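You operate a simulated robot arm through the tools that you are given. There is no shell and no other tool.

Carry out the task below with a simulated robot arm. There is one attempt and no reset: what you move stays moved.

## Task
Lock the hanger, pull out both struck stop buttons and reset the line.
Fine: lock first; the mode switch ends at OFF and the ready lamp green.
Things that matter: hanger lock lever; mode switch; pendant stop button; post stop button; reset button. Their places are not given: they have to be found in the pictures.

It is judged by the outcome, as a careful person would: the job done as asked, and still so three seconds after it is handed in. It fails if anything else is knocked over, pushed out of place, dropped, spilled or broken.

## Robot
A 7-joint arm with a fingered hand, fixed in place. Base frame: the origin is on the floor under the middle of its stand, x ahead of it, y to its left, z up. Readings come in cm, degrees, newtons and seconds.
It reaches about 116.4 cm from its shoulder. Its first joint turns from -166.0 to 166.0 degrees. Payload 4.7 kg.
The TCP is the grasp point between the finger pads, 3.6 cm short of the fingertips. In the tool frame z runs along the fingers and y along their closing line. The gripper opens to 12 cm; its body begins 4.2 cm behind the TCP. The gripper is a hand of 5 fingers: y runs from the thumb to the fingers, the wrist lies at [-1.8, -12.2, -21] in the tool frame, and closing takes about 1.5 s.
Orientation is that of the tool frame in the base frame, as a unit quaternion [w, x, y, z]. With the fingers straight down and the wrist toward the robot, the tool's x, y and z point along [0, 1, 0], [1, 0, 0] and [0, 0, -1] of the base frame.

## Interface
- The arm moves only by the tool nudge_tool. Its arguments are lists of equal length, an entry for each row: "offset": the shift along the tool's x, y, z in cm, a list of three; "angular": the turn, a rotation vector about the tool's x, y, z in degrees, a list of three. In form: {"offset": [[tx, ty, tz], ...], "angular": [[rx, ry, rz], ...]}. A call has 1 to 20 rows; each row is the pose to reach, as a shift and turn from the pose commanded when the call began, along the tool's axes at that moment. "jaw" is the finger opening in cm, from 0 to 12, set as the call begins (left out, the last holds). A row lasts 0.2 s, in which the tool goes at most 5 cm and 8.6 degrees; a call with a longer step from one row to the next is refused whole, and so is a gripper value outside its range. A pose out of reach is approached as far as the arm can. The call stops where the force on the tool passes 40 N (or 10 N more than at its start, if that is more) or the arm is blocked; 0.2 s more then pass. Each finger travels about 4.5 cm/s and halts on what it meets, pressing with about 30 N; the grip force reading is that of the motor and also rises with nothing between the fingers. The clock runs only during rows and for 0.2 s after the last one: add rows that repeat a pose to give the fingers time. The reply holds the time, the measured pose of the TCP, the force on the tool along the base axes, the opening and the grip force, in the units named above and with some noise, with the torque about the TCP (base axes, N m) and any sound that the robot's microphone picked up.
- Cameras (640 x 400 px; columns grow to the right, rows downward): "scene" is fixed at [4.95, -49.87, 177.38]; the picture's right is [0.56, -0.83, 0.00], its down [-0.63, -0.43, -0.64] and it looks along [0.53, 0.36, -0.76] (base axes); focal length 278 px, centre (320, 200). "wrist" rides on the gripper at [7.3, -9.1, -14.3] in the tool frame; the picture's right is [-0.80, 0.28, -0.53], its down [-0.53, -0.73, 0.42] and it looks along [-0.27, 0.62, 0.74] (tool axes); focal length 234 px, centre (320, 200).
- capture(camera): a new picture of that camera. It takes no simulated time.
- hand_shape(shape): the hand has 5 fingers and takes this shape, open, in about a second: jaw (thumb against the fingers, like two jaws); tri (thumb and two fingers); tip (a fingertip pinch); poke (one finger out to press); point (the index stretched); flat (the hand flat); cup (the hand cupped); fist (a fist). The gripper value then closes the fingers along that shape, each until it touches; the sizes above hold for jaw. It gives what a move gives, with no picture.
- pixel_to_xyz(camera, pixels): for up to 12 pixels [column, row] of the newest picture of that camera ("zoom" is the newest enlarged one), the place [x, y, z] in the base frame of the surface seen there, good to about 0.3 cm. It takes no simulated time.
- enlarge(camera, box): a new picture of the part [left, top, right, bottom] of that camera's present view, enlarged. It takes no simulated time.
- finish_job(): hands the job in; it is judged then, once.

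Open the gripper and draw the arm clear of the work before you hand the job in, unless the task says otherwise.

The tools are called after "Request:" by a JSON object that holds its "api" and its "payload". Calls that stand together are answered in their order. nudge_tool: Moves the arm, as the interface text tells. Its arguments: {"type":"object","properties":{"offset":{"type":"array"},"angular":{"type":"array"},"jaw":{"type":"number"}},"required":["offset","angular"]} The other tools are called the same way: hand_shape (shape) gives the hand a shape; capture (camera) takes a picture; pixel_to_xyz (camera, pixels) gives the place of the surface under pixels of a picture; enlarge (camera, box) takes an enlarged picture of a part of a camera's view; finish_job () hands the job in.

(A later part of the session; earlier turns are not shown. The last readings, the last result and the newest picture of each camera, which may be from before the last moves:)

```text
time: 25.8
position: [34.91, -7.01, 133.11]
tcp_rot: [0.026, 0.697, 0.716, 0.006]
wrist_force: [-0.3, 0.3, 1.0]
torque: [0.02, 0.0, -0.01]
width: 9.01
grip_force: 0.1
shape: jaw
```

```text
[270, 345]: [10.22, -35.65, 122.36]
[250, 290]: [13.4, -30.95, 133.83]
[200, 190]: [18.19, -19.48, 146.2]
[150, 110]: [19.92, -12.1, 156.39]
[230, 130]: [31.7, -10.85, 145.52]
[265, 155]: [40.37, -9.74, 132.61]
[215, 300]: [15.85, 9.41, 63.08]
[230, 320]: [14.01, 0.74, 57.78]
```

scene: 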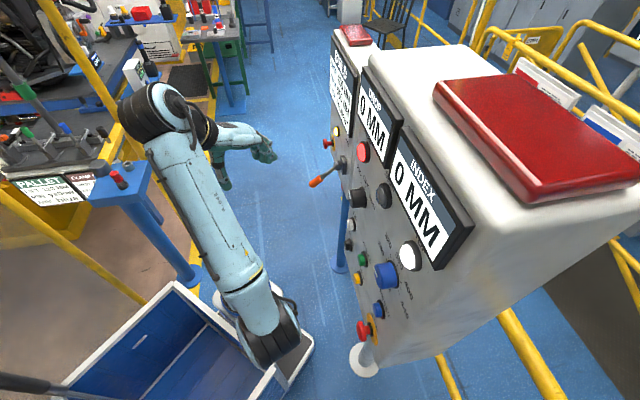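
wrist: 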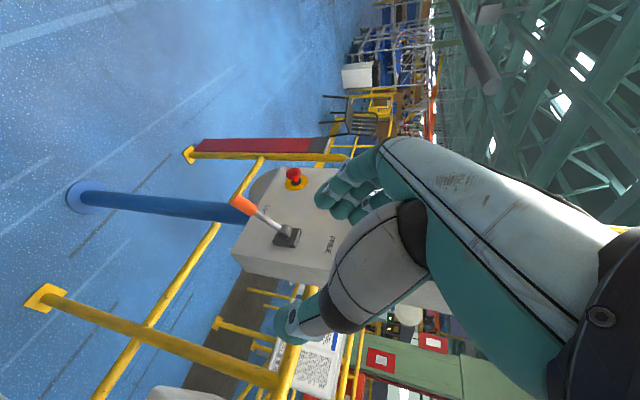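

The pose is confirmed at (34.9,-7,133). I'll retrace back to the previous 45° pose and then toward the post, so the elbow unwinds the way it came.

Request:
{"api": "nudge_tool", "payload": {"offset": [[0.3, 0.7, 0.9], [0.6, 1.4, 1.9], [1, 2.2, 2.8], [1.3, 2.9, 3.7], [1.6, 3.6, 4.7], [1.9, 4.3, 5.6], [2.3, 5.1, 6.5], [2.6, 5.8, 7.5], [2.9, 6.5, 8.4], [2.9, 6.5, 8.4]], "angular": [[-1.96, -4.73, -4.73], [-3.92, -9.47, -9.47], [-5.88, -14.2, -14.2], [-7.84, -18.9, -18.9], [-9.8, -23.7, -23.7], [-11.8, -28.4, -28.4], [-13.7, -33.1, -33.1], [-15.7, -37.9, -37.9], [-17.65, -42.6, -42.6], [-17.65, -42.6, -42.6]], "jaw": 9}}

Request:
{"api": "capture", "payload": {"camera": "scene"}}

```text
time: 28.0
position: [41.19, -4.75, 125.15]
tcp_rot: [0.359, 0.353, 0.852, -0.144]
wrist_force: [-0.6, -0.6, 1.3]
torque: [-0.01, 0.01, -0.02]
width: 8.99
grip_force: 0.0
shape: jaw
```

```text
taken
```

scene: 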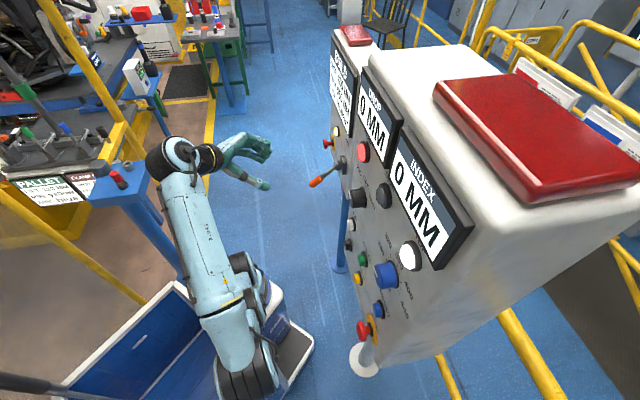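

Back at the 45° pose as expected. I'll continue the retrace toward the post pose in reverse, watching the elbow.

Request:
{"api": "nudge_tool", "payload": {"offset": [[0, 3.5, 0], [0, 7.5, 0], [0, 11.5, 0], [0.35, 15.5, 0.35], [1.77, 19, 1.77], [3.54, 22.5, 3.54], [5.66, 25.5, 5.66], [7.07, 28.5, 8.49], [8.49, 31.5, 11.3], [8.49, 31.5, 11.3]], "angular": [[-2.7, -2.7, 6.53], [-5.4, -5.4, 13.06], [-8.1, -8.1, 19.6], [-10.8, -10.8, 26.1], [-13.5, -13.5, 32.65], [-16.2, -16.2, 39.2], [-18.9, -18.9, 45.7], [-21.6, -21.6, 52.2], [-24.3, -24.3, 58.8], [-24.3, -24.3, 58.8]], "jaw": 9}}

Request:
{"api": "capture", "payload": {"camera": "scene"}}

```text
time: 30.2
position: [64.8, 16.42, 111.49]
tcp_rot: [0.608, 0.603, 0.493, 0.155]
wrist_force: [0.2, 0.0, 0.6]
torque: [0.01, 0.02, 0.01]
width: 9.03
grip_force: 0.1
shape: jaw
out of reach, approached as far as the arm can: row 2, 3, 4, 5
```

```text
taken
```

scene: 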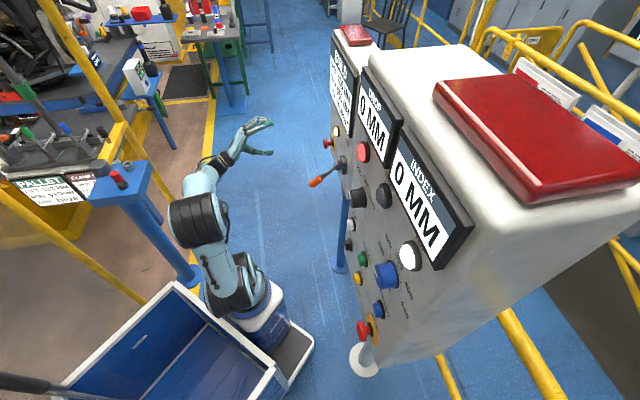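

The elbow has come back over the shoulder at (195,215). I'll now go to the start-like pose (fingers down, high and forward) by a direct path that keeps the hand out in front.

Request:
{"api": "nudge_tool", "payload": {"offset": [[-3.69, 1.45, -0.27], [-7.38, 2.91, -0.55], [-11.07, 4.36, -0.82], [-14.76, 5.82, -1.09], [-18.45, 7.27, -1.36], [-22.15, 8.73, -1.64], [-25.8, 10.2, -1.9], [-29.5, 11.6, -2.2], [-33.2, 13.1, -2.5], [-36.9, 14.5, -2.7], [-40.6, 16, -3], [-40.6, 16, -3]], "angular": [[6.08, 3.62, -0.89], [12.2, 7.2, -1.8], [18.2, 10.9, -2.7], [24.3, 14.5, -3.6], [30.4, 18.1, -4.5], [36.5, 21.7, -5.3], [42.6, 25.3, -6.2], [48.7, 28.9, -7.1], [54.7, 32.6, -8], [60.8, 36.2, -8.9], [66.9, 39.8, -9.8], [66.9, 39.8, -9.8]], "jaw": 9}}

Request:
{"api": "capture", "payload": {"camera": "scene"}}

Request:
{"api": "capture", "payload": {"camera": "wrist"}}

```text
time: 32.8
position: [49.9, -10.24, 143.13]
tcp_rot: [-0.001, 0.707, 0.707, -0.001]
wrist_force: [1.2, 0.7, 0.6]
torque: [0.0, 0.01, 0.01]
width: 9.0
grip_force: 0.0
shape: jaw
```

```text
taken
```

scene: 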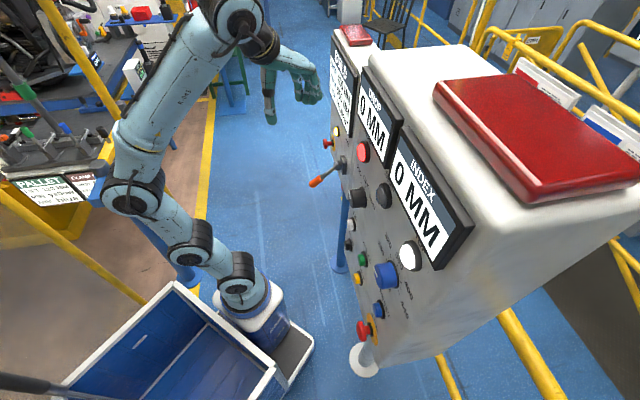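

```text
taken
```

wrist: 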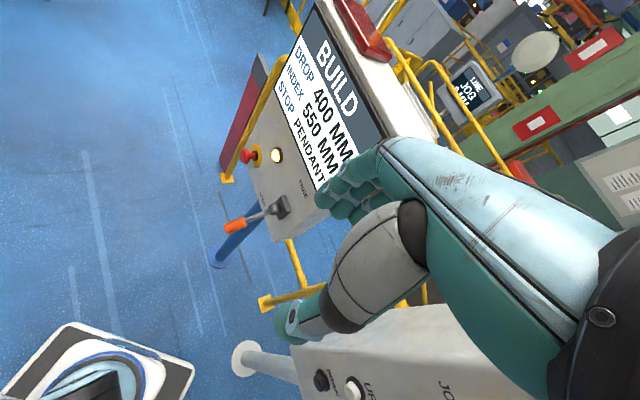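

The arm is back in its good configuration (elbow at upper left). I'll now approach the pendant's mode switch area, turning the fingers to point down-and-in at it.

Request:
{"api": "nudge_tool", "payload": {"offset": [[-1.92, -2.18, 0.56], [-3.84, -4.36, 1.1], [-5.77, -6.53, 1.67], [-7.7, -8.7, 2.2], [-9.6, -10.9, 2.8], [-11.5, -13.1, 3.3], [-13.5, -15.2, 3.9], [-15.4, -17.4, 4.4], [-17.3, -19.6, 5], [-17.3, -19.6, 5]], "angular": [[-1.96, -4.73, -4.73], [-3.92, -9.47, -9.47], [-5.88, -14.2, -14.2], [-7.84, -18.9, -18.9], [-9.8, -23.7, -23.7], [-11.8, -28.4, -28.4], [-13.7, -33.1, -33.1], [-15.7, -37.9, -37.9], [-17.65, -42.6, -42.6], [-17.65, -42.6, -42.6]], "jaw": 9}}

Request:
{"api": "capture", "payload": {"camera": "scene"}}

Request:
{"api": "capture", "payload": {"camera": "wrist"}}

```text
time: 35.0
position: [34.73, -28.11, 132.51]
tcp_rot: [0.354, 0.353, 0.854, -0.147]
wrist_force: [0.6, 0.1, 0.3]
torque: [-0.04, -0.02, -0.02]
width: 9.0
grip_force: 0.1
shape: jaw
out of reach, approached as far as the arm can: row 6, 7, 8, 9, 10
```

```text
taken
```

scene: 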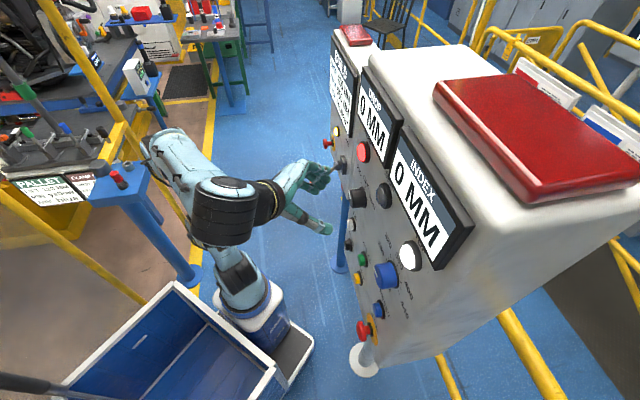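

```text
taken
```

wrist: 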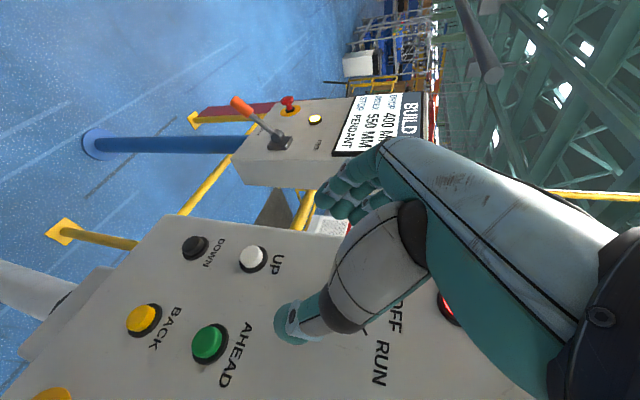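

The fingers-down 45° pose reached close to target, with AHEAD/BACK/UP/DOWN buttons visible and the knob hidden behind the thumb. I'll roll the hand 45° and level it so the mode knob shows between thumb and fingers.

Request:
{"api": "nudge_tool", "payload": {"offset": [[-0.1, -0.2, -0.6], [-0.2, -0.4, -1.2], [-0.3, -0.7, -1.8], [-0.4, -0.9, -2.2], [-0.5, -1.1, -2.5], [-0.6, -1.3, -2.76], [-0.6, -1.6, -2.76], [-0.7, -1.8, -2.76], [-0.78, -2, -2.76], [-0.78, -2, -2.76]], "angular": [[-1.96, -4.73, 4.73], [-3.92, -9.47, 9.47], [-5.88, -14.2, 14.2], [-7.84, -18.9, 18.9], [-9.8, -23.7, 23.7], [-11.8, -28.4, 28.4], [-13.7, -33.1, 33.1], [-15.7, -37.9, 37.9], [-17.65, -42.6, 42.6], [-17.65, -42.6, 42.6]], "jaw": 9}}

Request:
{"api": "capture", "payload": {"camera": "scene"}}

Request:
{"api": "capture", "payload": {"camera": "wrist"}}

```text
time: 37.2
position: [32.24, -28.48, 134.88]
tcp_rot: [0.708, 0.501, 0.498, -0.001]
wrist_force: [-0.3, -0.4, 0.4]
torque: [-0.01, 0.01, -0.02]
width: 8.99
grip_force: 0.0
shape: jaw
out of reach, approached as far as the arm can: row 1, 2, 3, 4, 5
```

```text
taken
```

scene: 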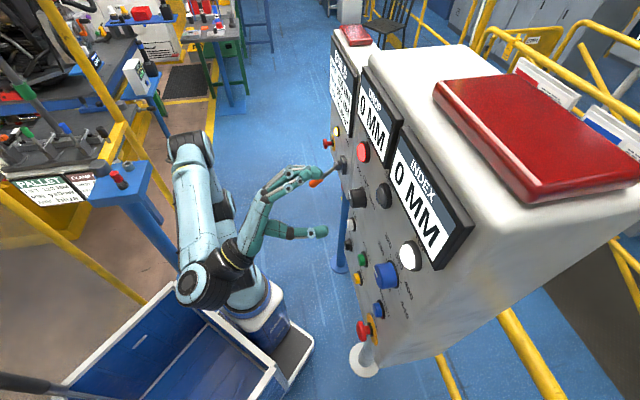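

```text
taken
```

wrist: 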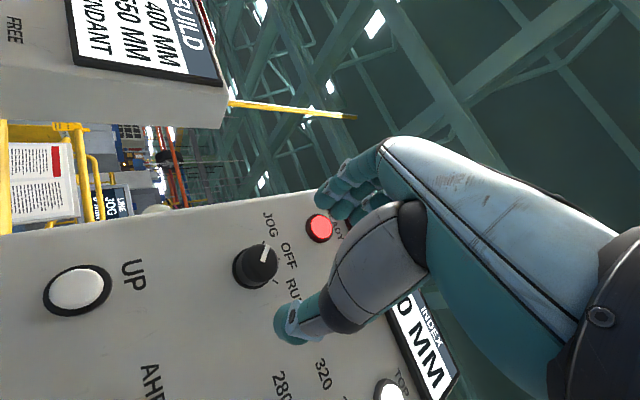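

The mode knob is now visible at (257,265) with labels JOG, OFF, RUN. I'll enlarge and measure it.

Request:
{"api": "enlarge", "payload": {"camera": "wrist", "box": [200, 200, 340, 320]}}

Request:
{"api": "pixel_to_xyz", "payload": {"camera": "wrist", "pixels": [[258, 262], [240, 265], [262, 250], [276, 270], [255, 282], [265, 252], [270, 225], [290, 253], [296, 290], [276, 284], [320, 228], [240, 290]]}}

```text
3.33 times, centred on (270, 260) of wrist
```

zoom: 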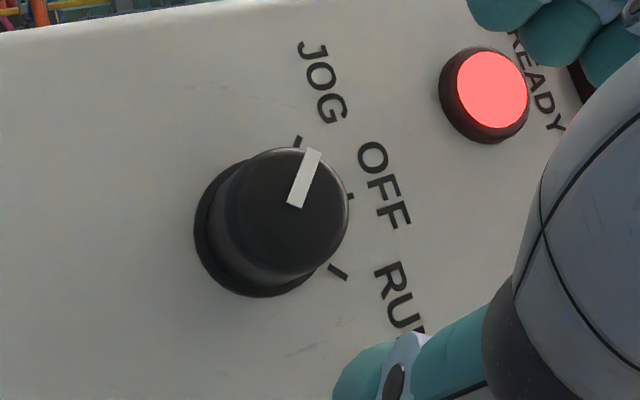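

```text
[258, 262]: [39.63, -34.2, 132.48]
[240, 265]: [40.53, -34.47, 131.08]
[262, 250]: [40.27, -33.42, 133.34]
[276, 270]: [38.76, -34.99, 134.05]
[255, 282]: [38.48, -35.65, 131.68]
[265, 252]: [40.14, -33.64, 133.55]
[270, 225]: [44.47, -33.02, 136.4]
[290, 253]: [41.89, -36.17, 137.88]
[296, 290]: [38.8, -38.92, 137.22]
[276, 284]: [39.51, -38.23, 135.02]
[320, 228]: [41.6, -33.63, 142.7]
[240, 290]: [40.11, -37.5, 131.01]
```

I'll measure the tick marks to work out the turn angle from JOG to OFF.

Request:
{"api": "pixel_to_xyz", "payload": {"camera": "zoom", "pixels": [[297, 140], [351, 197], [340, 272], [314, 152], [294, 205], [283, 215], [323, 83], [385, 185], [400, 298], [200, 230], [255, 290], [245, 158]]}}

```text
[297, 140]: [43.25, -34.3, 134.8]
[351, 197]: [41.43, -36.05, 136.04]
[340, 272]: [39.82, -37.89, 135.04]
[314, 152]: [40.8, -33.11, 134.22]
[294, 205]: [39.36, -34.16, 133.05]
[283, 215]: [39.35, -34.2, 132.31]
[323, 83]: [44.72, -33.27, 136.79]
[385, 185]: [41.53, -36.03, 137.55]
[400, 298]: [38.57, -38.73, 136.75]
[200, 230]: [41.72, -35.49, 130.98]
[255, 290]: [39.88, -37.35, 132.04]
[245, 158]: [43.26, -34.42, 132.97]
```

JOG, OFF and RUN ticks lie about 47° apart around the knob centre at s≈3.8, z≈132.7, so a clockwise turn of about 47° is needed. I'll align with the knob and advance partway with a smaller opening.

Request:
{"api": "nudge_tool", "payload": {"offset": [[0.6, -0.2, 0.5], [1.2, -0.4, 1.2], [1.8, -0.6, 2], [2.36, -0.75, 3], [2.36, -0.75, 4], [2.36, -0.75, 4]], "angular": [[0, 0, 0], [0, 0, 0], [0, 0, 0], [0, 0, 0], [0, 0, 0], [0, 0, 0]], "jaw": 6.5}}

Request:
{"api": "capture", "payload": {"camera": "wrist"}}

Request:
{"api": "enlarge", "payload": {"camera": "scene", "box": [280, 120, 440, 280]}}

```text
time: 38.6
position: [35.92, -30.61, 132.85]
tcp_rot: [0.707, 0.5, 0.5, -0.001]
wrist_force: [0.6, 0.8, 0.3]
torque: [-0.01, 0.01, 0.01]
width: 6.55
grip_force: 0.0
shape: jaw
```

```text
taken
```

wrist: 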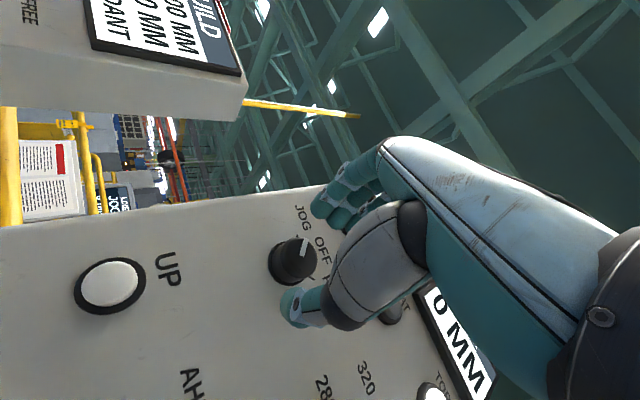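

```text
2.50 times, centred on (360, 200) of scene
```

zoom: 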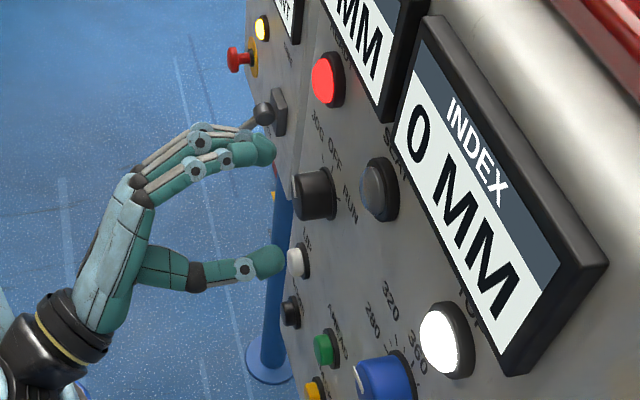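

The TCP is lined up (s=3.75, z=132.85) about 7.9 cm off the panel. I'll re-measure the knob centre from this nearer view.

Request:
{"api": "enlarge", "payload": {"camera": "wrist", "box": [250, 190, 370, 330]}}

Request:
{"api": "pixel_to_xyz", "payload": {"camera": "wrist", "pixels": [[298, 258], [272, 262], [290, 242], [311, 268], [290, 282], [285, 262]]}}

```text
2.86 times, centred on (310, 260) of wrist
```

zoom: 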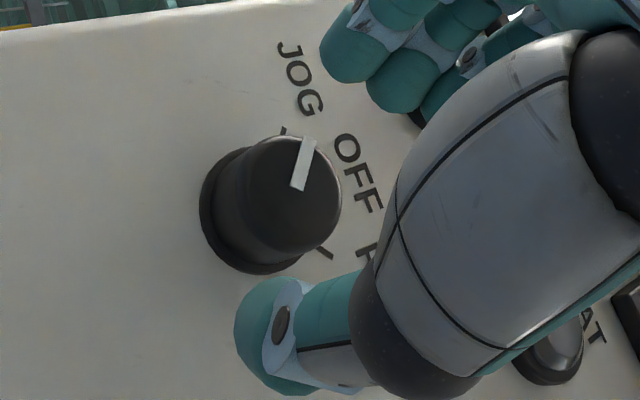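

```text
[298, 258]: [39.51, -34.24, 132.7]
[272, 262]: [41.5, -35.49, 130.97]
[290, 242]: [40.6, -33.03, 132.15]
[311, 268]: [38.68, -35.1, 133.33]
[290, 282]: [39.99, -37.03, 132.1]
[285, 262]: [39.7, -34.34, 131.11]
```

The knob face centre reads s≈3.75, z≈132.65, matching the TCP. I'll advance 3.4 cm and then close on the knob.

Request:
{"api": "nudge_tool", "payload": {"offset": [[0, -0.1, 0.9], [0, -0.1, 1.8], [0, -0.1, 2.6], [0, -0.1, 3.3], [0, -0.1, 3.3]], "angular": [[0, 0, 0], [0, 0, 0], [0, 0, 0], [0, 0, 0], [0, 0, 0]], "jaw": 6.5}}

Request:
{"api": "enlarge", "payload": {"camera": "wrist", "box": [250, 190, 370, 330]}}

Request:
{"api": "enlarge", "payload": {"camera": "scene", "box": [310, 130, 410, 230]}}

```text
time: 39.8
position: [38.15, -32.99, 132.46]
tcp_rot: [0.707, 0.5, 0.501, -0.001]
wrist_force: [0.1, -0.6, -0.5]
torque: [-0.01, -0.01, 0.0]
width: 6.54
grip_force: 0.1
shape: jaw
```

```text
2.86 times, centred on (310, 260) of wrist
```

zoom: 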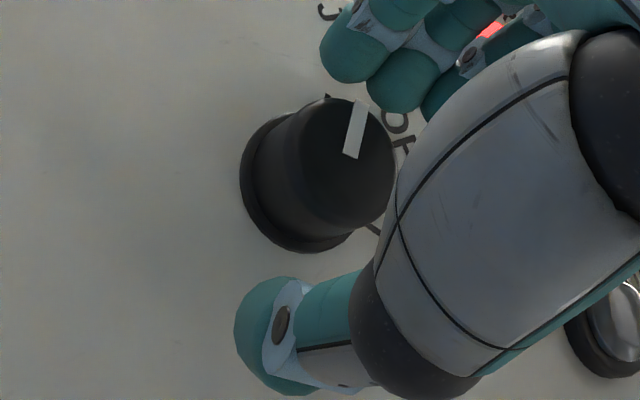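

```text
4.00 times, centred on (360, 180) of scene
```

zoom: 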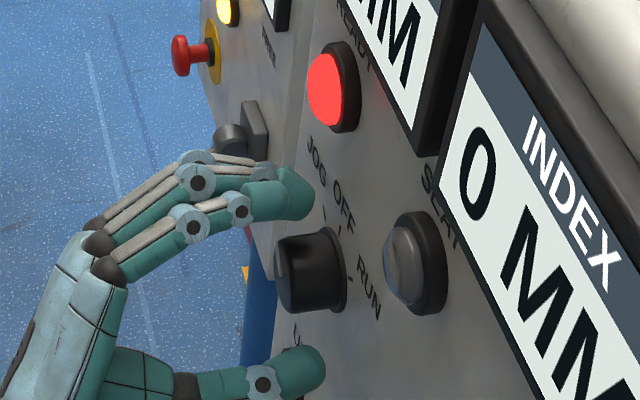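

The fingers and thumb straddle the knob. I'll close the grip on it.

Request:
{"api": "nudge_tool", "payload": {"offset": [[0, 0, 0], [0, 0, 0], [0, 0, 0], [0, 0, 0], [0, 0, 0], [0, 0, 0]], "angular": [[0, 0, 0], [0, 0, 0], [0, 0, 0], [0, 0, 0], [0, 0, 0], [0, 0, 0]], "jaw": 2}}

Request:
{"api": "enlarge", "payload": {"camera": "wrist", "box": [250, 190, 370, 330]}}

Request:
{"api": "enlarge", "payload": {"camera": "scene", "box": [310, 130, 410, 230]}}

```text
time: 41.2
position: [38.09, -33.07, 132.62]
tcp_rot: [0.707, 0.5, 0.501, -0.001]
wrist_force: [-0.3, 0.0, -0.2]
torque: [-0.08, -0.11, 0.08]
width: 3.13
grip_force: 30.4
shape: jaw
```

```text
2.86 times, centred on (310, 260) of wrist
```

zoom: 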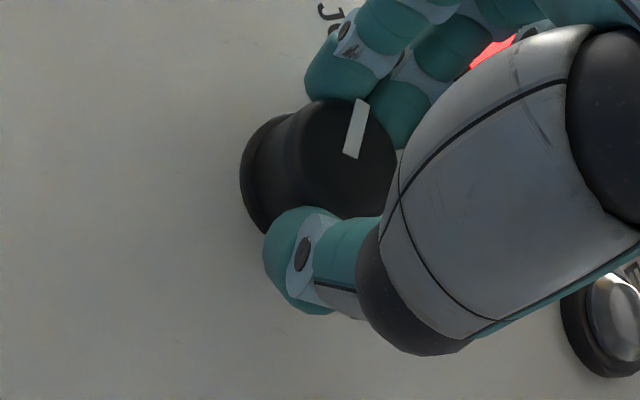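

```text
4.00 times, centred on (360, 180) of scene
```

zoom: 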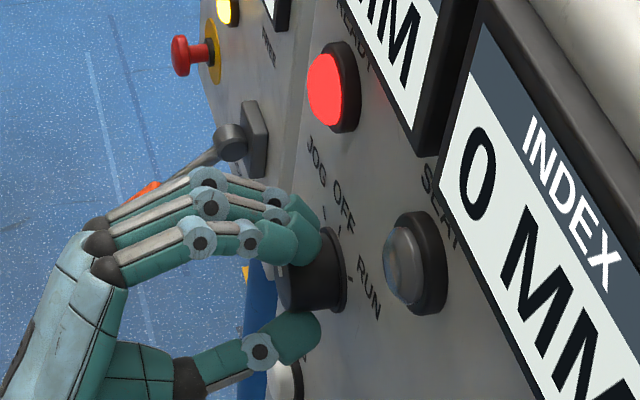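

The knob is gripped (width 3.13, 30 N). I'll rotate clockwise 45° about the tool's z axis in small steps.

Request:
{"api": "nudge_tool", "payload": {"offset": [[0, 0, 0], [0, 0, 0], [0, 0, 0], [0, 0, 0], [0, 0, 0], [0, 0, 0], [0, 0, 0], [0, 0, 0], [0, 0, 0]], "angular": [[0, 0, 5.6], [0, 0, 11.2], [0, 0, 16.9], [0, 0, 22.5], [0, 0, 28.1], [0, 0, 33.75], [0, 0, 39.4], [0, 0, 45], [0, 0, 45]], "jaw": 2}}

Request:
{"api": "capture", "payload": {"camera": "wrist"}}

Request:
{"api": "enlarge", "payload": {"camera": "scene", "box": [310, 130, 410, 230]}}

```text
time: 43.2
position: [38.2, -32.93, 132.66]
tcp_rot: [0.652, 0.654, 0.271, 0.271]
wrist_force: [5.0, 2.8, -6.9]
torque: [0.08, 0.16, 0.16]
width: 3.12
grip_force: 30.1
shape: jaw
```

```text
taken
```

wrist: 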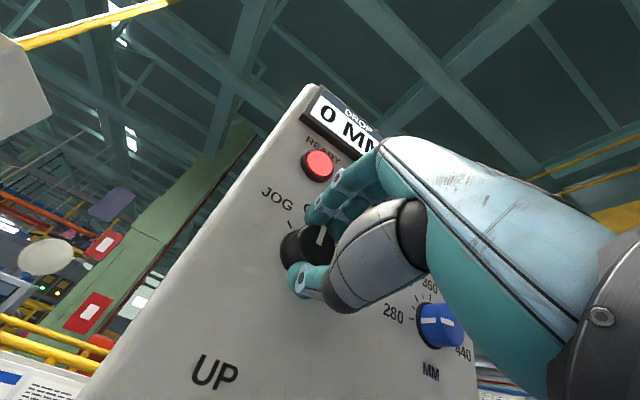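

```text
4.00 times, centred on (360, 180) of scene
```

zoom: 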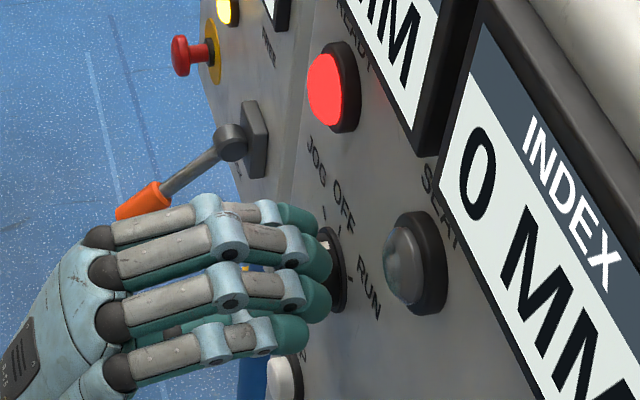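

The hand rotated 45° with the grip held. I'll zoom in to see where the white mark points.

Request:
{"api": "enlarge", "payload": {"camera": "wrist", "box": [240, 160, 360, 300]}}

```text
2.86 times, centred on (300, 230) of wrist
```

zoom: 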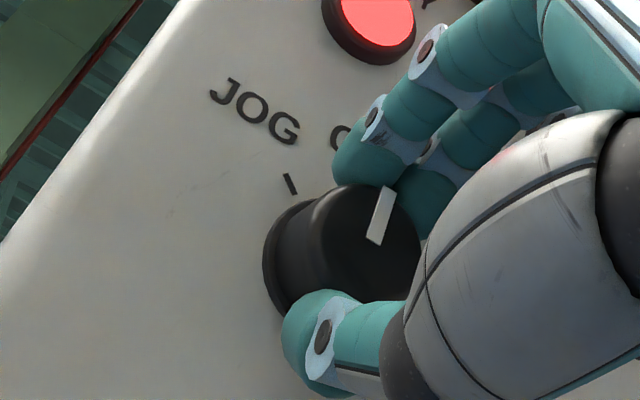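

I'll measure the mark's ends in 3D to compare its angle with the OFF direction (straight up).

Request:
{"api": "pixel_to_xyz", "payload": {"camera": "zoom", "pixels": [[387, 193], [384, 203], [380, 218], [376, 235], [374, 241], [340, 250], [400, 250], [370, 270]]}}

Request:
{"api": "capture", "payload": {"camera": "wrist"}}

```text
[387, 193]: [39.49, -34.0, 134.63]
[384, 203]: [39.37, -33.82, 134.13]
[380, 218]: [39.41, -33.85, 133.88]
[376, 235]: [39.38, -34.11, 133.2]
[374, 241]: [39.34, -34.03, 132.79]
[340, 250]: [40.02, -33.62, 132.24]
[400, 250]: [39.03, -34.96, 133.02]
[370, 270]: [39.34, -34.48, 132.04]
```

```text
taken
```

wrist: 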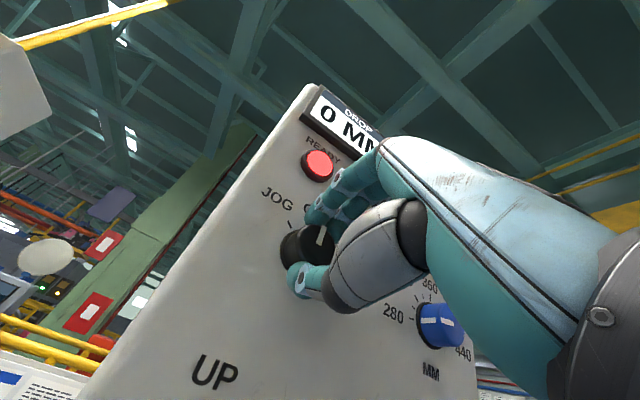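

The mark is within about 4° of straight up (OFF), slightly short. I'll add 4° more, then open the fingers and see if it holds.

Request:
{"api": "nudge_tool", "payload": {"offset": [[0, 0, 0], [0, 0, 0]], "angular": [[0, 0, 4], [0, 0, 4]], "jaw": 2}}

Request:
{"api": "nudge_tool", "payload": {"offset": [[0, 0, 0], [0, 0, 0], [0, 0, 0], [0, 0, 0], [0, 0, 0]], "angular": [[0, 0, 0], [0, 0, 0], [0, 0, 0], [0, 0, 0], [0, 0, 0]], "jaw": 6.5}}

Request:
{"api": "enlarge", "payload": {"camera": "wrist", "box": [240, 160, 360, 300]}}

Request:
{"api": "enlarge", "payload": {"camera": "scene", "box": [310, 130, 410, 230]}}

```text
time: 43.8
position: [38.12, -32.93, 132.79]
tcp_rot: [0.643, 0.663, 0.248, 0.293]
wrist_force: [6.9, 3.8, -8.3]
torque: [0.13, 0.19, 0.22]
width: 3.11
grip_force: 29.9
shape: jaw
```

```text
time: 45.0
position: [37.97, -32.87, 132.78]
tcp_rot: [0.643, 0.662, 0.249, 0.293]
wrist_force: [0.7, -0.4, -0.1]
torque: [0.0, 0.01, 0.02]
width: 6.49
grip_force: 0.0
shape: jaw
```

```text
2.86 times, centred on (300, 230) of wrist
```

zoom: 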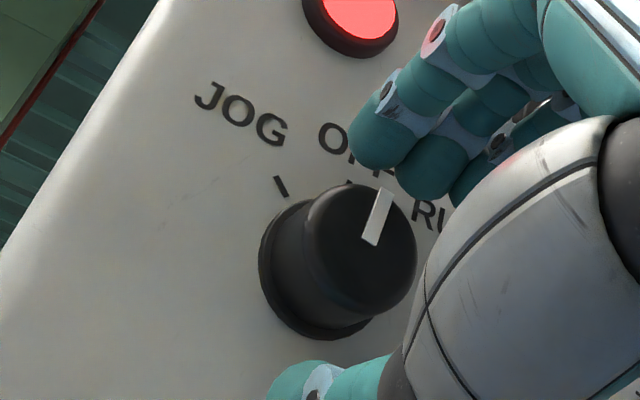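

```text
4.00 times, centred on (360, 180) of scene
```

zoom: 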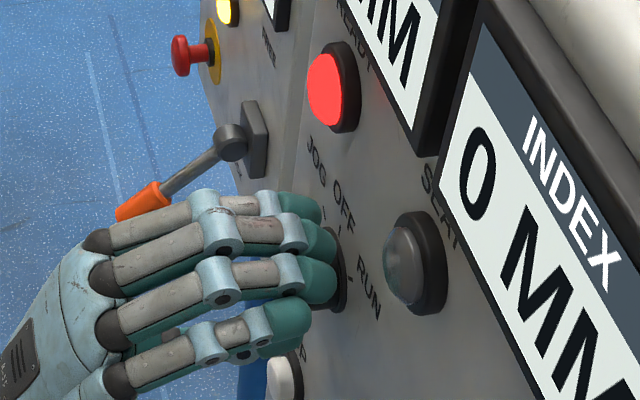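

The knob held its position after release. I'll back straight off and check the mark against the OFF tick.

Request:
{"api": "nudge_tool", "payload": {"offset": [[0, 0, -2], [0, 0, -4], [0, 0, -6], [0, 0, -8], [0, 0, -8]], "angular": [[0, 0, 0], [0, 0, 0], [0, 0, 0], [0, 0, 0], [0, 0, 0]], "jaw": 8}}

Request:
{"api": "capture", "payload": {"camera": "wrist"}}

Request:
{"api": "enlarge", "payload": {"camera": "wrist", "box": [200, 160, 340, 320]}}

Request:
{"api": "capture", "payload": {"camera": "scene"}}

```text
time: 46.2
position: [32.38, -27.27, 132.83]
tcp_rot: [0.643, 0.663, 0.248, 0.293]
wrist_force: [0.1, -0.4, 0.2]
torque: [0.01, 0.02, 0.02]
width: 7.96
grip_force: 0.0
shape: jaw
```

```text
taken
```

wrist: 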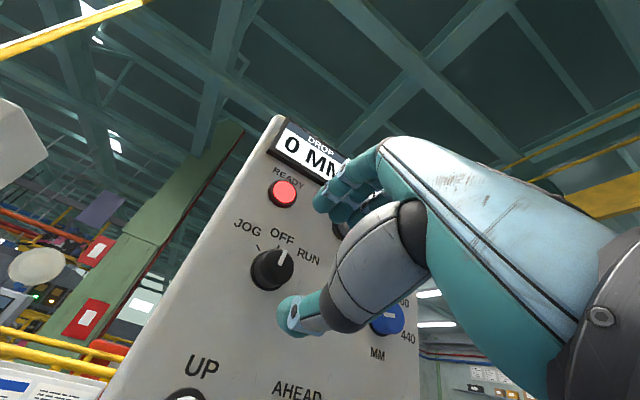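

```text
2.50 times, centred on (270, 240) of wrist
```

zoom: 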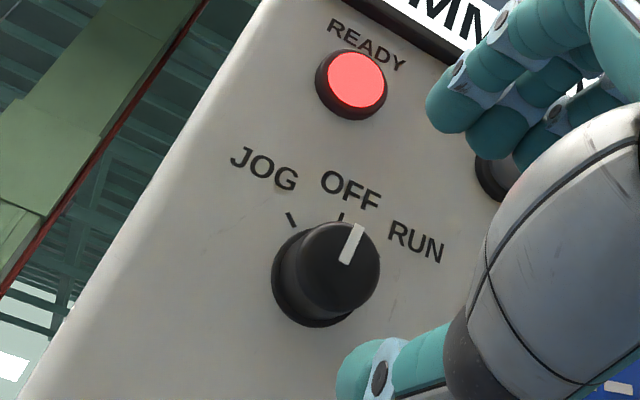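

```text
taken
```

scene: 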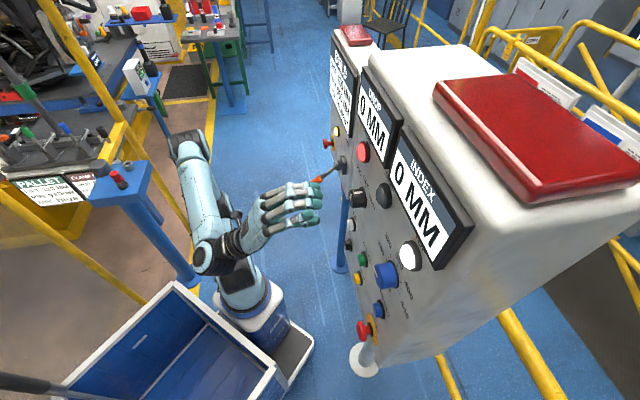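

The mark now points to OFF. Next is the pendant stop at scene (363,330), so I'll roll the hand back 49° and move down and along the panel to a pre-grasp point in front of it.

Request:
{"api": "nudge_tool", "payload": {"offset": [[-2.5, -2.7, 0], [-5.1, -5.4, 0], [-7.7, -8, 0], [-10.2, -10.7, 0.4], [-12.8, -13.4, 0.8], [-15.4, -16, 1.2], [-18, -18.7, 1.5], [-20.5, -21.4, 1.8], [-20.5, -21.4, 1.8]], "angular": [[0, 0, -6.1], [0, 0, -12.2], [0, 0, -18.4], [0, 0, -24.5], [0, 0, -30.6], [0, 0, -36.7], [0, 0, -42.9], [0, 0, -49], [0, 0, -49]], "jaw": 8}}

Request:
{"api": "capture", "payload": {"camera": "wrist"}}

Request:
{"api": "capture", "payload": {"camera": "scene"}}

```text
time: 48.2
position: [21.03, -42.84, 110.31]
tcp_rot: [0.706, 0.502, 0.5, -0.001]
wrist_force: [0.4, -0.3, 0.5]
torque: [0.05, 0.02, 0.0]
width: 7.99
grip_force: 0.0
shape: jaw
out of reach, approached as far as the arm can: row 8, 9
```

```text
taken
```

wrist: 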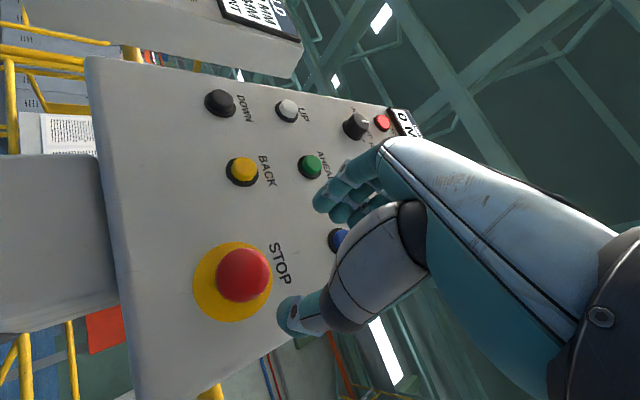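

```text
taken
```

scene: 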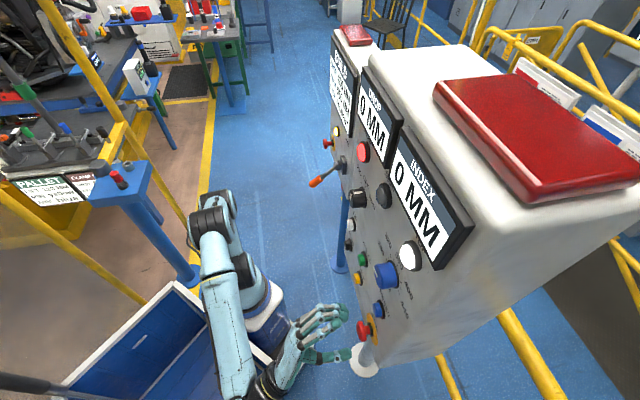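

The pendant STOP button is clearly visible at (243,275). I'll measure its head and ring.

Request:
{"api": "pixel_to_xyz", "payload": {"camera": "wrist", "pixels": [[244, 275], [219, 270], [245, 250], [269, 277], [240, 299], [195, 290], [232, 243], [222, 318], [258, 310], [300, 220], [338, 240], [240, 170]]}}

Request:
{"api": "enlarge", "payload": {"camera": "wrist", "box": [170, 220, 330, 340]}}

```text
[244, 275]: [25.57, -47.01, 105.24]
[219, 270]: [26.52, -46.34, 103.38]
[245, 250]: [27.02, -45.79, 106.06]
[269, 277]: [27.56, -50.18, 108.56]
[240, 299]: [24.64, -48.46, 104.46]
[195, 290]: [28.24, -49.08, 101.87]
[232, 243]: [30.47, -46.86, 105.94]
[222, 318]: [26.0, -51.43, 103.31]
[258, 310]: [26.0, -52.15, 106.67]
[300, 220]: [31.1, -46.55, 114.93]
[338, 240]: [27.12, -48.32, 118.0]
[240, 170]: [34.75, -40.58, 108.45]
```

```text
3.33 times, centred on (250, 280) of wrist
```

zoom: 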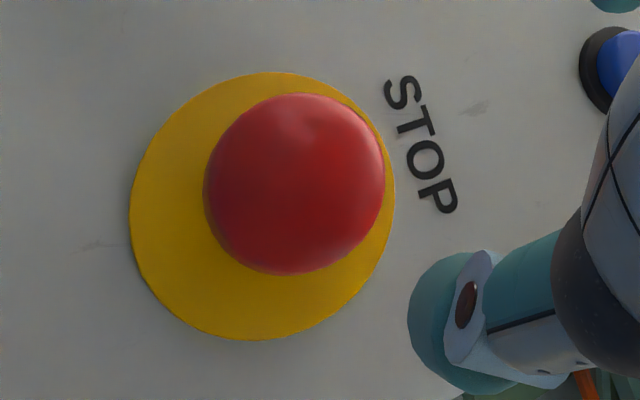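

The ring fits a centre of s≈-15.1, z≈105.3, with the head front 3.6 cm off the panel. I'll align with it and creep forward partway.

Request:
{"api": "nudge_tool", "payload": {"offset": [[1, -0.9, 0.5], [2, -1.8, 0.9], [3, -2.6, 1.2], [3.75, -3.32, 1.5], [3.75, -3.32, 1.5]], "angular": [[0, 0, 0], [0, 0, 0], [0, 0, 0], [0, 0, 0], [0, 0, 0]], "jaw": 8}}

Request:
{"api": "capture", "payload": {"camera": "wrist"}}

Request:
{"api": "enlarge", "payload": {"camera": "scene", "box": [270, 270, 420, 390]}}

```text
time: 49.4
position: [22.57, -43.73, 105.37]
tcp_rot: [0.706, 0.502, 0.5, -0.002]
wrist_force: [1.2, -0.3, -0.2]
torque: [0.0, 0.01, 0.03]
width: 7.96
grip_force: 0.0
shape: jaw
out of reach, approached as far as the arm can: row 4
```

```text
taken
```

wrist: 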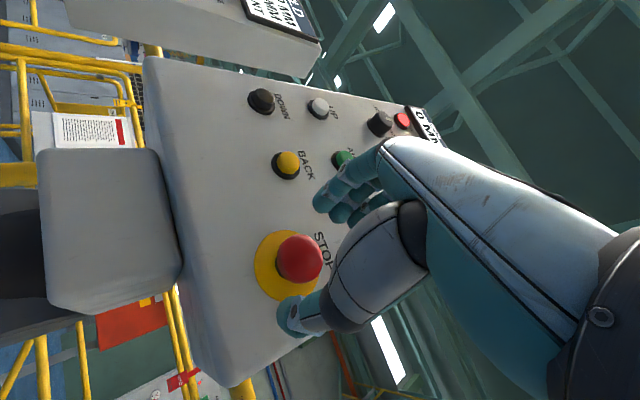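

```text
3.33 times, centred on (345, 330) of scene
```

zoom: 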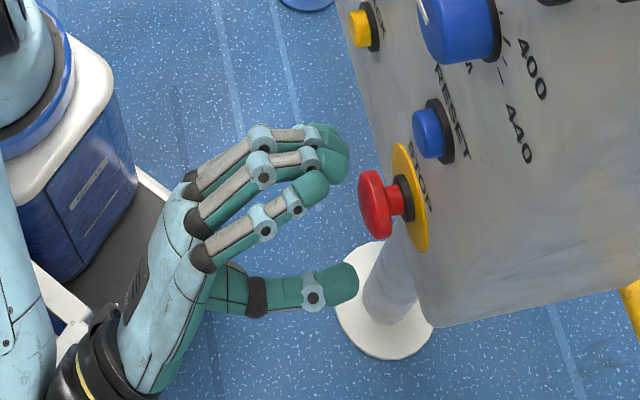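

The TCP is at s=-14.96, z=105.37, 8 cm out. I'll verify the head position once more before the final approach.

Request:
{"api": "pixel_to_xyz", "payload": {"camera": "wrist", "pixels": [[300, 258], [278, 255], [302, 236], [322, 262], [298, 281], [256, 265], [285, 233], [285, 300]]}}

```text
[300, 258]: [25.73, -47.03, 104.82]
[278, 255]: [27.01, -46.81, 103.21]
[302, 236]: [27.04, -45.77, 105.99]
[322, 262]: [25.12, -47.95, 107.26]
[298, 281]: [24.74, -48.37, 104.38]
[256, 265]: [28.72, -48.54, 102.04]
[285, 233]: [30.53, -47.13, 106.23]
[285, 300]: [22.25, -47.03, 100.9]
```

The head centre reads s≈-15.0, z≈105.2, so alignment is good. I'll advance 3.2 cm to straddle the head.

Request:
{"api": "nudge_tool", "payload": {"offset": [[0.1, -0.1, 0.8], [0.1, -0.1, 1.6], [0.1, -0.1, 2.4], [0.1, -0.1, 3.1], [0.1, -0.1, 3.1]], "angular": [[0, 0, 0], [0, 0, 0], [0, 0, 0], [0, 0, 0], [0, 0, 0]], "jaw": 8}}

Request:
{"api": "enlarge", "payload": {"camera": "wrist", "box": [230, 170, 390, 350]}}

Request:
{"api": "enlarge", "payload": {"camera": "scene", "box": [310, 280, 410, 380]}}

```text
time: 50.6
position: [24.57, -45.64, 105.06]
tcp_rot: [0.707, 0.5, 0.5, 0.0]
wrist_force: [-0.5, 0.3, -0.6]
torque: [0.01, -0.03, 0.0]
width: 7.98
grip_force: 0.0
shape: jaw
```

```text
2.22 times, centred on (310, 260) of wrist
```

zoom: 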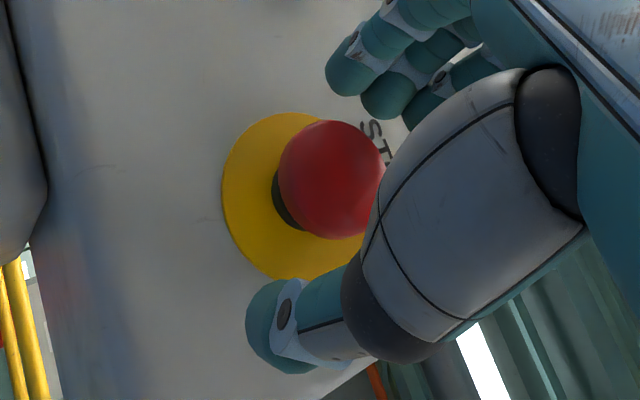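

```text
4.00 times, centred on (360, 330) of scene
```

zoom: 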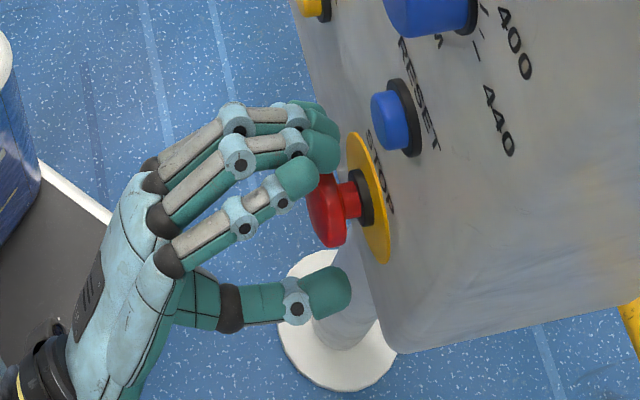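

The TCP is 5.25 cm out with the head centred between thumb and fingers. I'll advance 0.4 cm and close the grip.

Request:
{"api": "nudge_tool", "payload": {"offset": [[0, 0, 0.4], [0, 0, 0.4]], "angular": [[0, 0, 0], [0, 0, 0]], "jaw": 8}}

Request:
{"api": "nudge_tool", "payload": {"offset": [[0, 0, 0], [0, 0, 0], [0, 0, 0], [0, 0, 0], [0, 0, 0], [0, 0, 0], [0, 0, 0], [0, 0, 0]], "angular": [[0, 0, 0], [0, 0, 0], [0, 0, 0], [0, 0, 0], [0, 0, 0], [0, 0, 0], [0, 0, 0], [0, 0, 0]], "jaw": 2.5}}

Request:
{"api": "enlarge", "payload": {"camera": "wrist", "box": [230, 170, 390, 350]}}

Request:
{"api": "enlarge", "payload": {"camera": "scene", "box": [310, 280, 410, 380]}}

```text
time: 51.2
position: [24.74, -45.92, 105.08]
tcp_rot: [0.707, 0.5, 0.5, 0.0]
wrist_force: [0.1, -0.3, 1.0]
torque: [-0.02, -0.03, 0.04]
width: 7.97
grip_force: 0.1
shape: jaw
```

```text
time: 53.0
position: [24.71, -46.07, 105.21]
tcp_rot: [0.707, 0.501, 0.5, 0.0]
wrist_force: [0.1, -2.5, -2.2]
torque: [-0.04, 0.03, 0.0]
width: 3.73
grip_force: 30.4
shape: jaw
```

```text
2.22 times, centred on (310, 260) of wrist
```

zoom: 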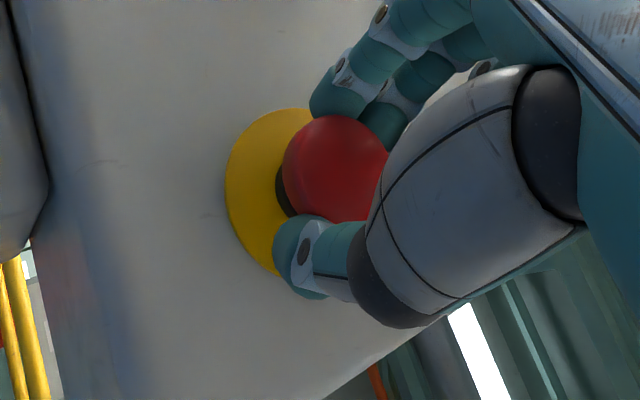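

```text
4.00 times, centred on (360, 330) of scene
```

zoom: 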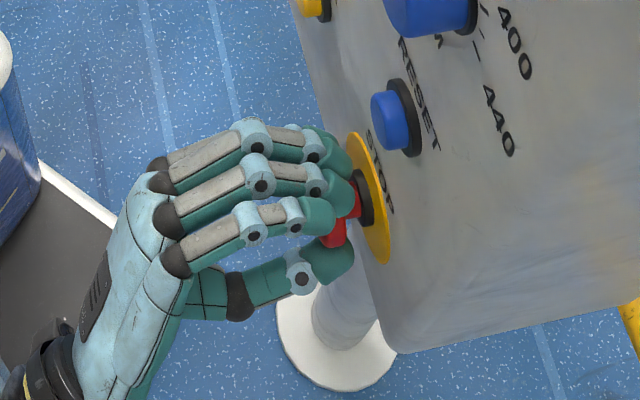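

Grip is firm on the pendant stop head (width 3.73, 30 N). I'll pull straight out in small steps.

Request:
{"api": "nudge_tool", "payload": {"offset": [[0, 0, -0.3], [0, 0, -0.6], [0, 0, -0.9], [0, 0, -1.2], [0, 0, -1.5], [0, 0, -1.8]], "angular": [[0, 0, 0], [0, 0, 0], [0, 0, 0], [0, 0, 0], [0, 0, 0], [0, 0, 0]], "jaw": 2}}

Request:
{"api": "enlarge", "payload": {"camera": "wrist", "box": [230, 170, 390, 350]}}

Request:
{"api": "enlarge", "payload": {"camera": "scene", "box": [310, 280, 410, 380]}}

```text
time: 54.4
position: [23.59, -44.79, 105.1]
tcp_rot: [0.706, 0.501, 0.501, 0.001]
wrist_force: [20.2, -26.1, -3.4]
torque: [0.04, 0.08, -0.04]
width: 3.43
grip_force: 29.9
shape: jaw
heard: click
```

```text
2.22 times, centred on (310, 260) of wrist
```

zoom: 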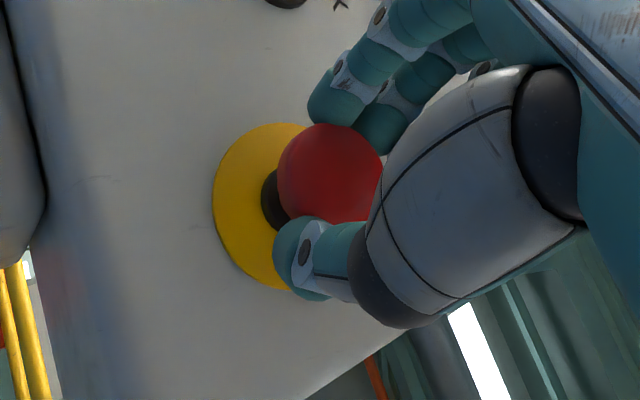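

```text
4.00 times, centred on (360, 330) of scene
```

zoom: 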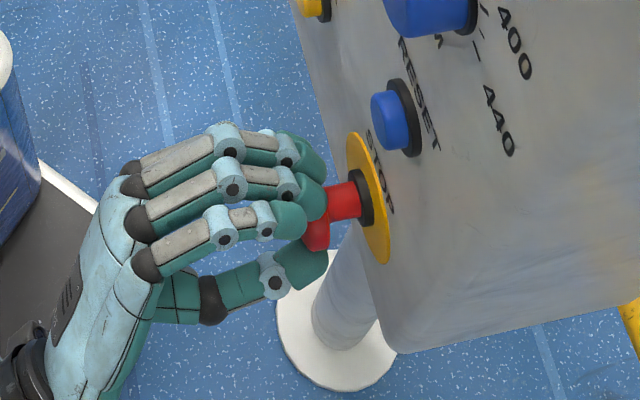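

A click was heard and the pendant stop is out. I'll open the fingers and back off gently.

Request:
{"api": "nudge_tool", "payload": {"offset": [[0, 0, 0], [0, 0, 0], [0, 0, 0], [0, 0, 0], [0, 0, 0], [0, 0, 0], [0, 0, -1], [0, 0, -2], [0, 0, -3], [0, 0, -3.8], [0, 0, -3.8]], "angular": [[0, 0, 0], [0, 0, 0], [0, 0, 0], [0, 0, 0], [0, 0, 0], [0, 0, 0], [0, 0, 0], [0, 0, 0], [0, 0, 0], [0, 0, 0], [0, 0, 0]], "jaw": 9}}

Request:
{"api": "capture", "payload": {"camera": "wrist"}}

Request:
{"api": "capture", "payload": {"camera": "scene"}}

Request:
{"api": "enlarge", "payload": {"camera": "scene", "box": [300, 30, 440, 180]}}

```text
time: 56.8
position: [22.59, -43.5, 105.83]
tcp_rot: [0.706, 0.502, 0.499, -0.001]
wrist_force: [0.6, 0.6, -0.1]
torque: [0.02, -0.02, -0.01]
width: 8.96
grip_force: 0.2
shape: jaw
out of reach, approached as far as the arm can: row 8, 9, 10, 11
```

```text
taken
```

wrist: 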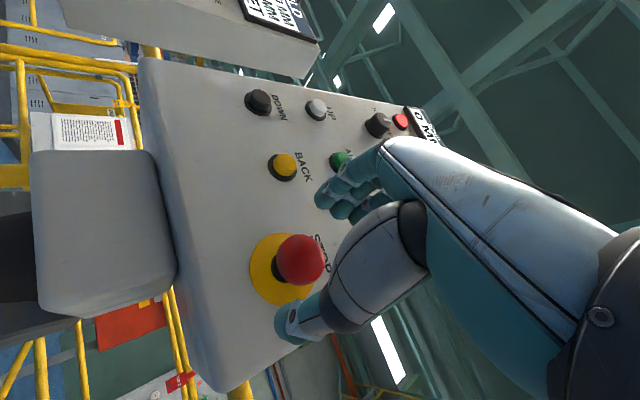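

```text
taken
```

scene: 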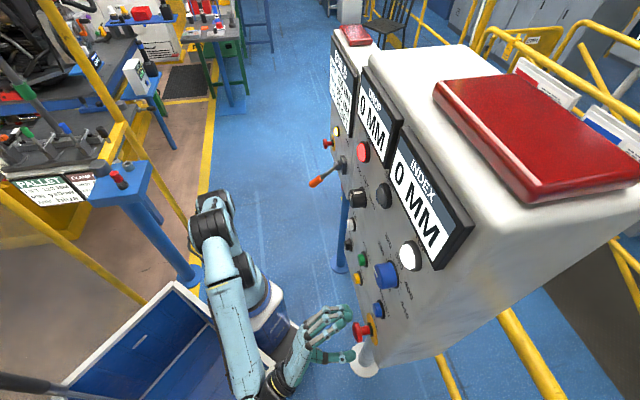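

```text
2.67 times, centred on (370, 105) of scene
```

zoom: 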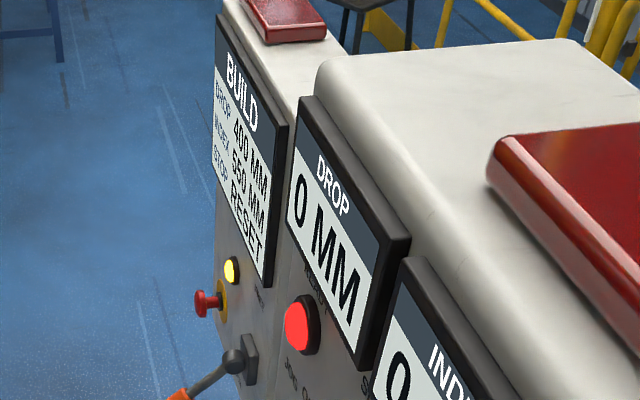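

The display now reads "STOP RESET", so both stops are out. The head still sits partly between thumb and fingers, so I'll slide out along the gap (up-right) and rise toward the reset button's height.

Request:
{"api": "nudge_tool", "payload": {"offset": [[-1.5, 0, 0], [-3, 0, -0.2], [-4.5, 0, -0.4], [-6, 0, -0.6], [-7.5, 0, -0.8], [-9, 0, -1], [-10, 1, -1.2], [-11, 2.5, -1.5], [-12, 4, -1.8], [-12, 4, -1.8]], "angular": [[0, 0, 0], [0, 0, 0], [0, 0, 0], [0, 0, 0], [0, 0, 0], [0, 0, 0], [0, 0, 0], [0, 0, 0], [0, 0, 0], [0, 0, 0]], "jaw": 9}}

Request:
{"api": "capture", "payload": {"camera": "wrist"}}

Request:
{"api": "capture", "payload": {"camera": "scene"}}

```text
time: 59.0
position: [17.23, -46.16, 116.97]
tcp_rot: [0.707, 0.501, 0.5, -0.001]
wrist_force: [-0.5, -0.4, -0.1]
torque: [-0.03, -0.02, 0.0]
width: 8.97
grip_force: 0.1
shape: jaw
```

```text
taken
```

wrist: 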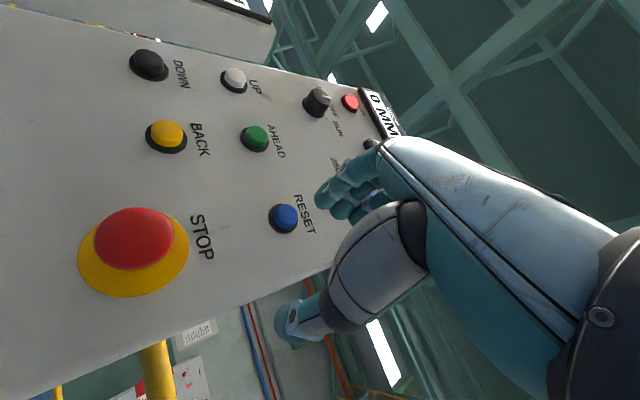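

```text
taken
```

scene: 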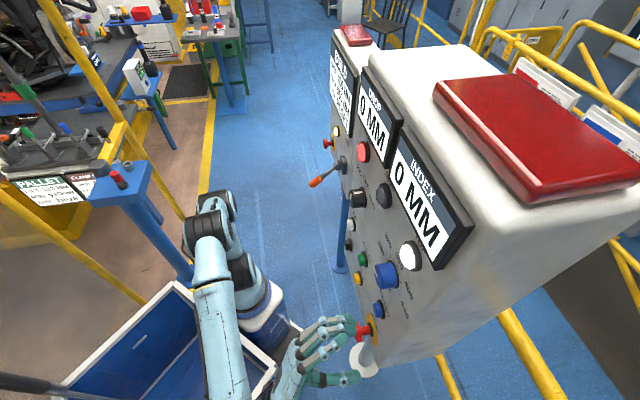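

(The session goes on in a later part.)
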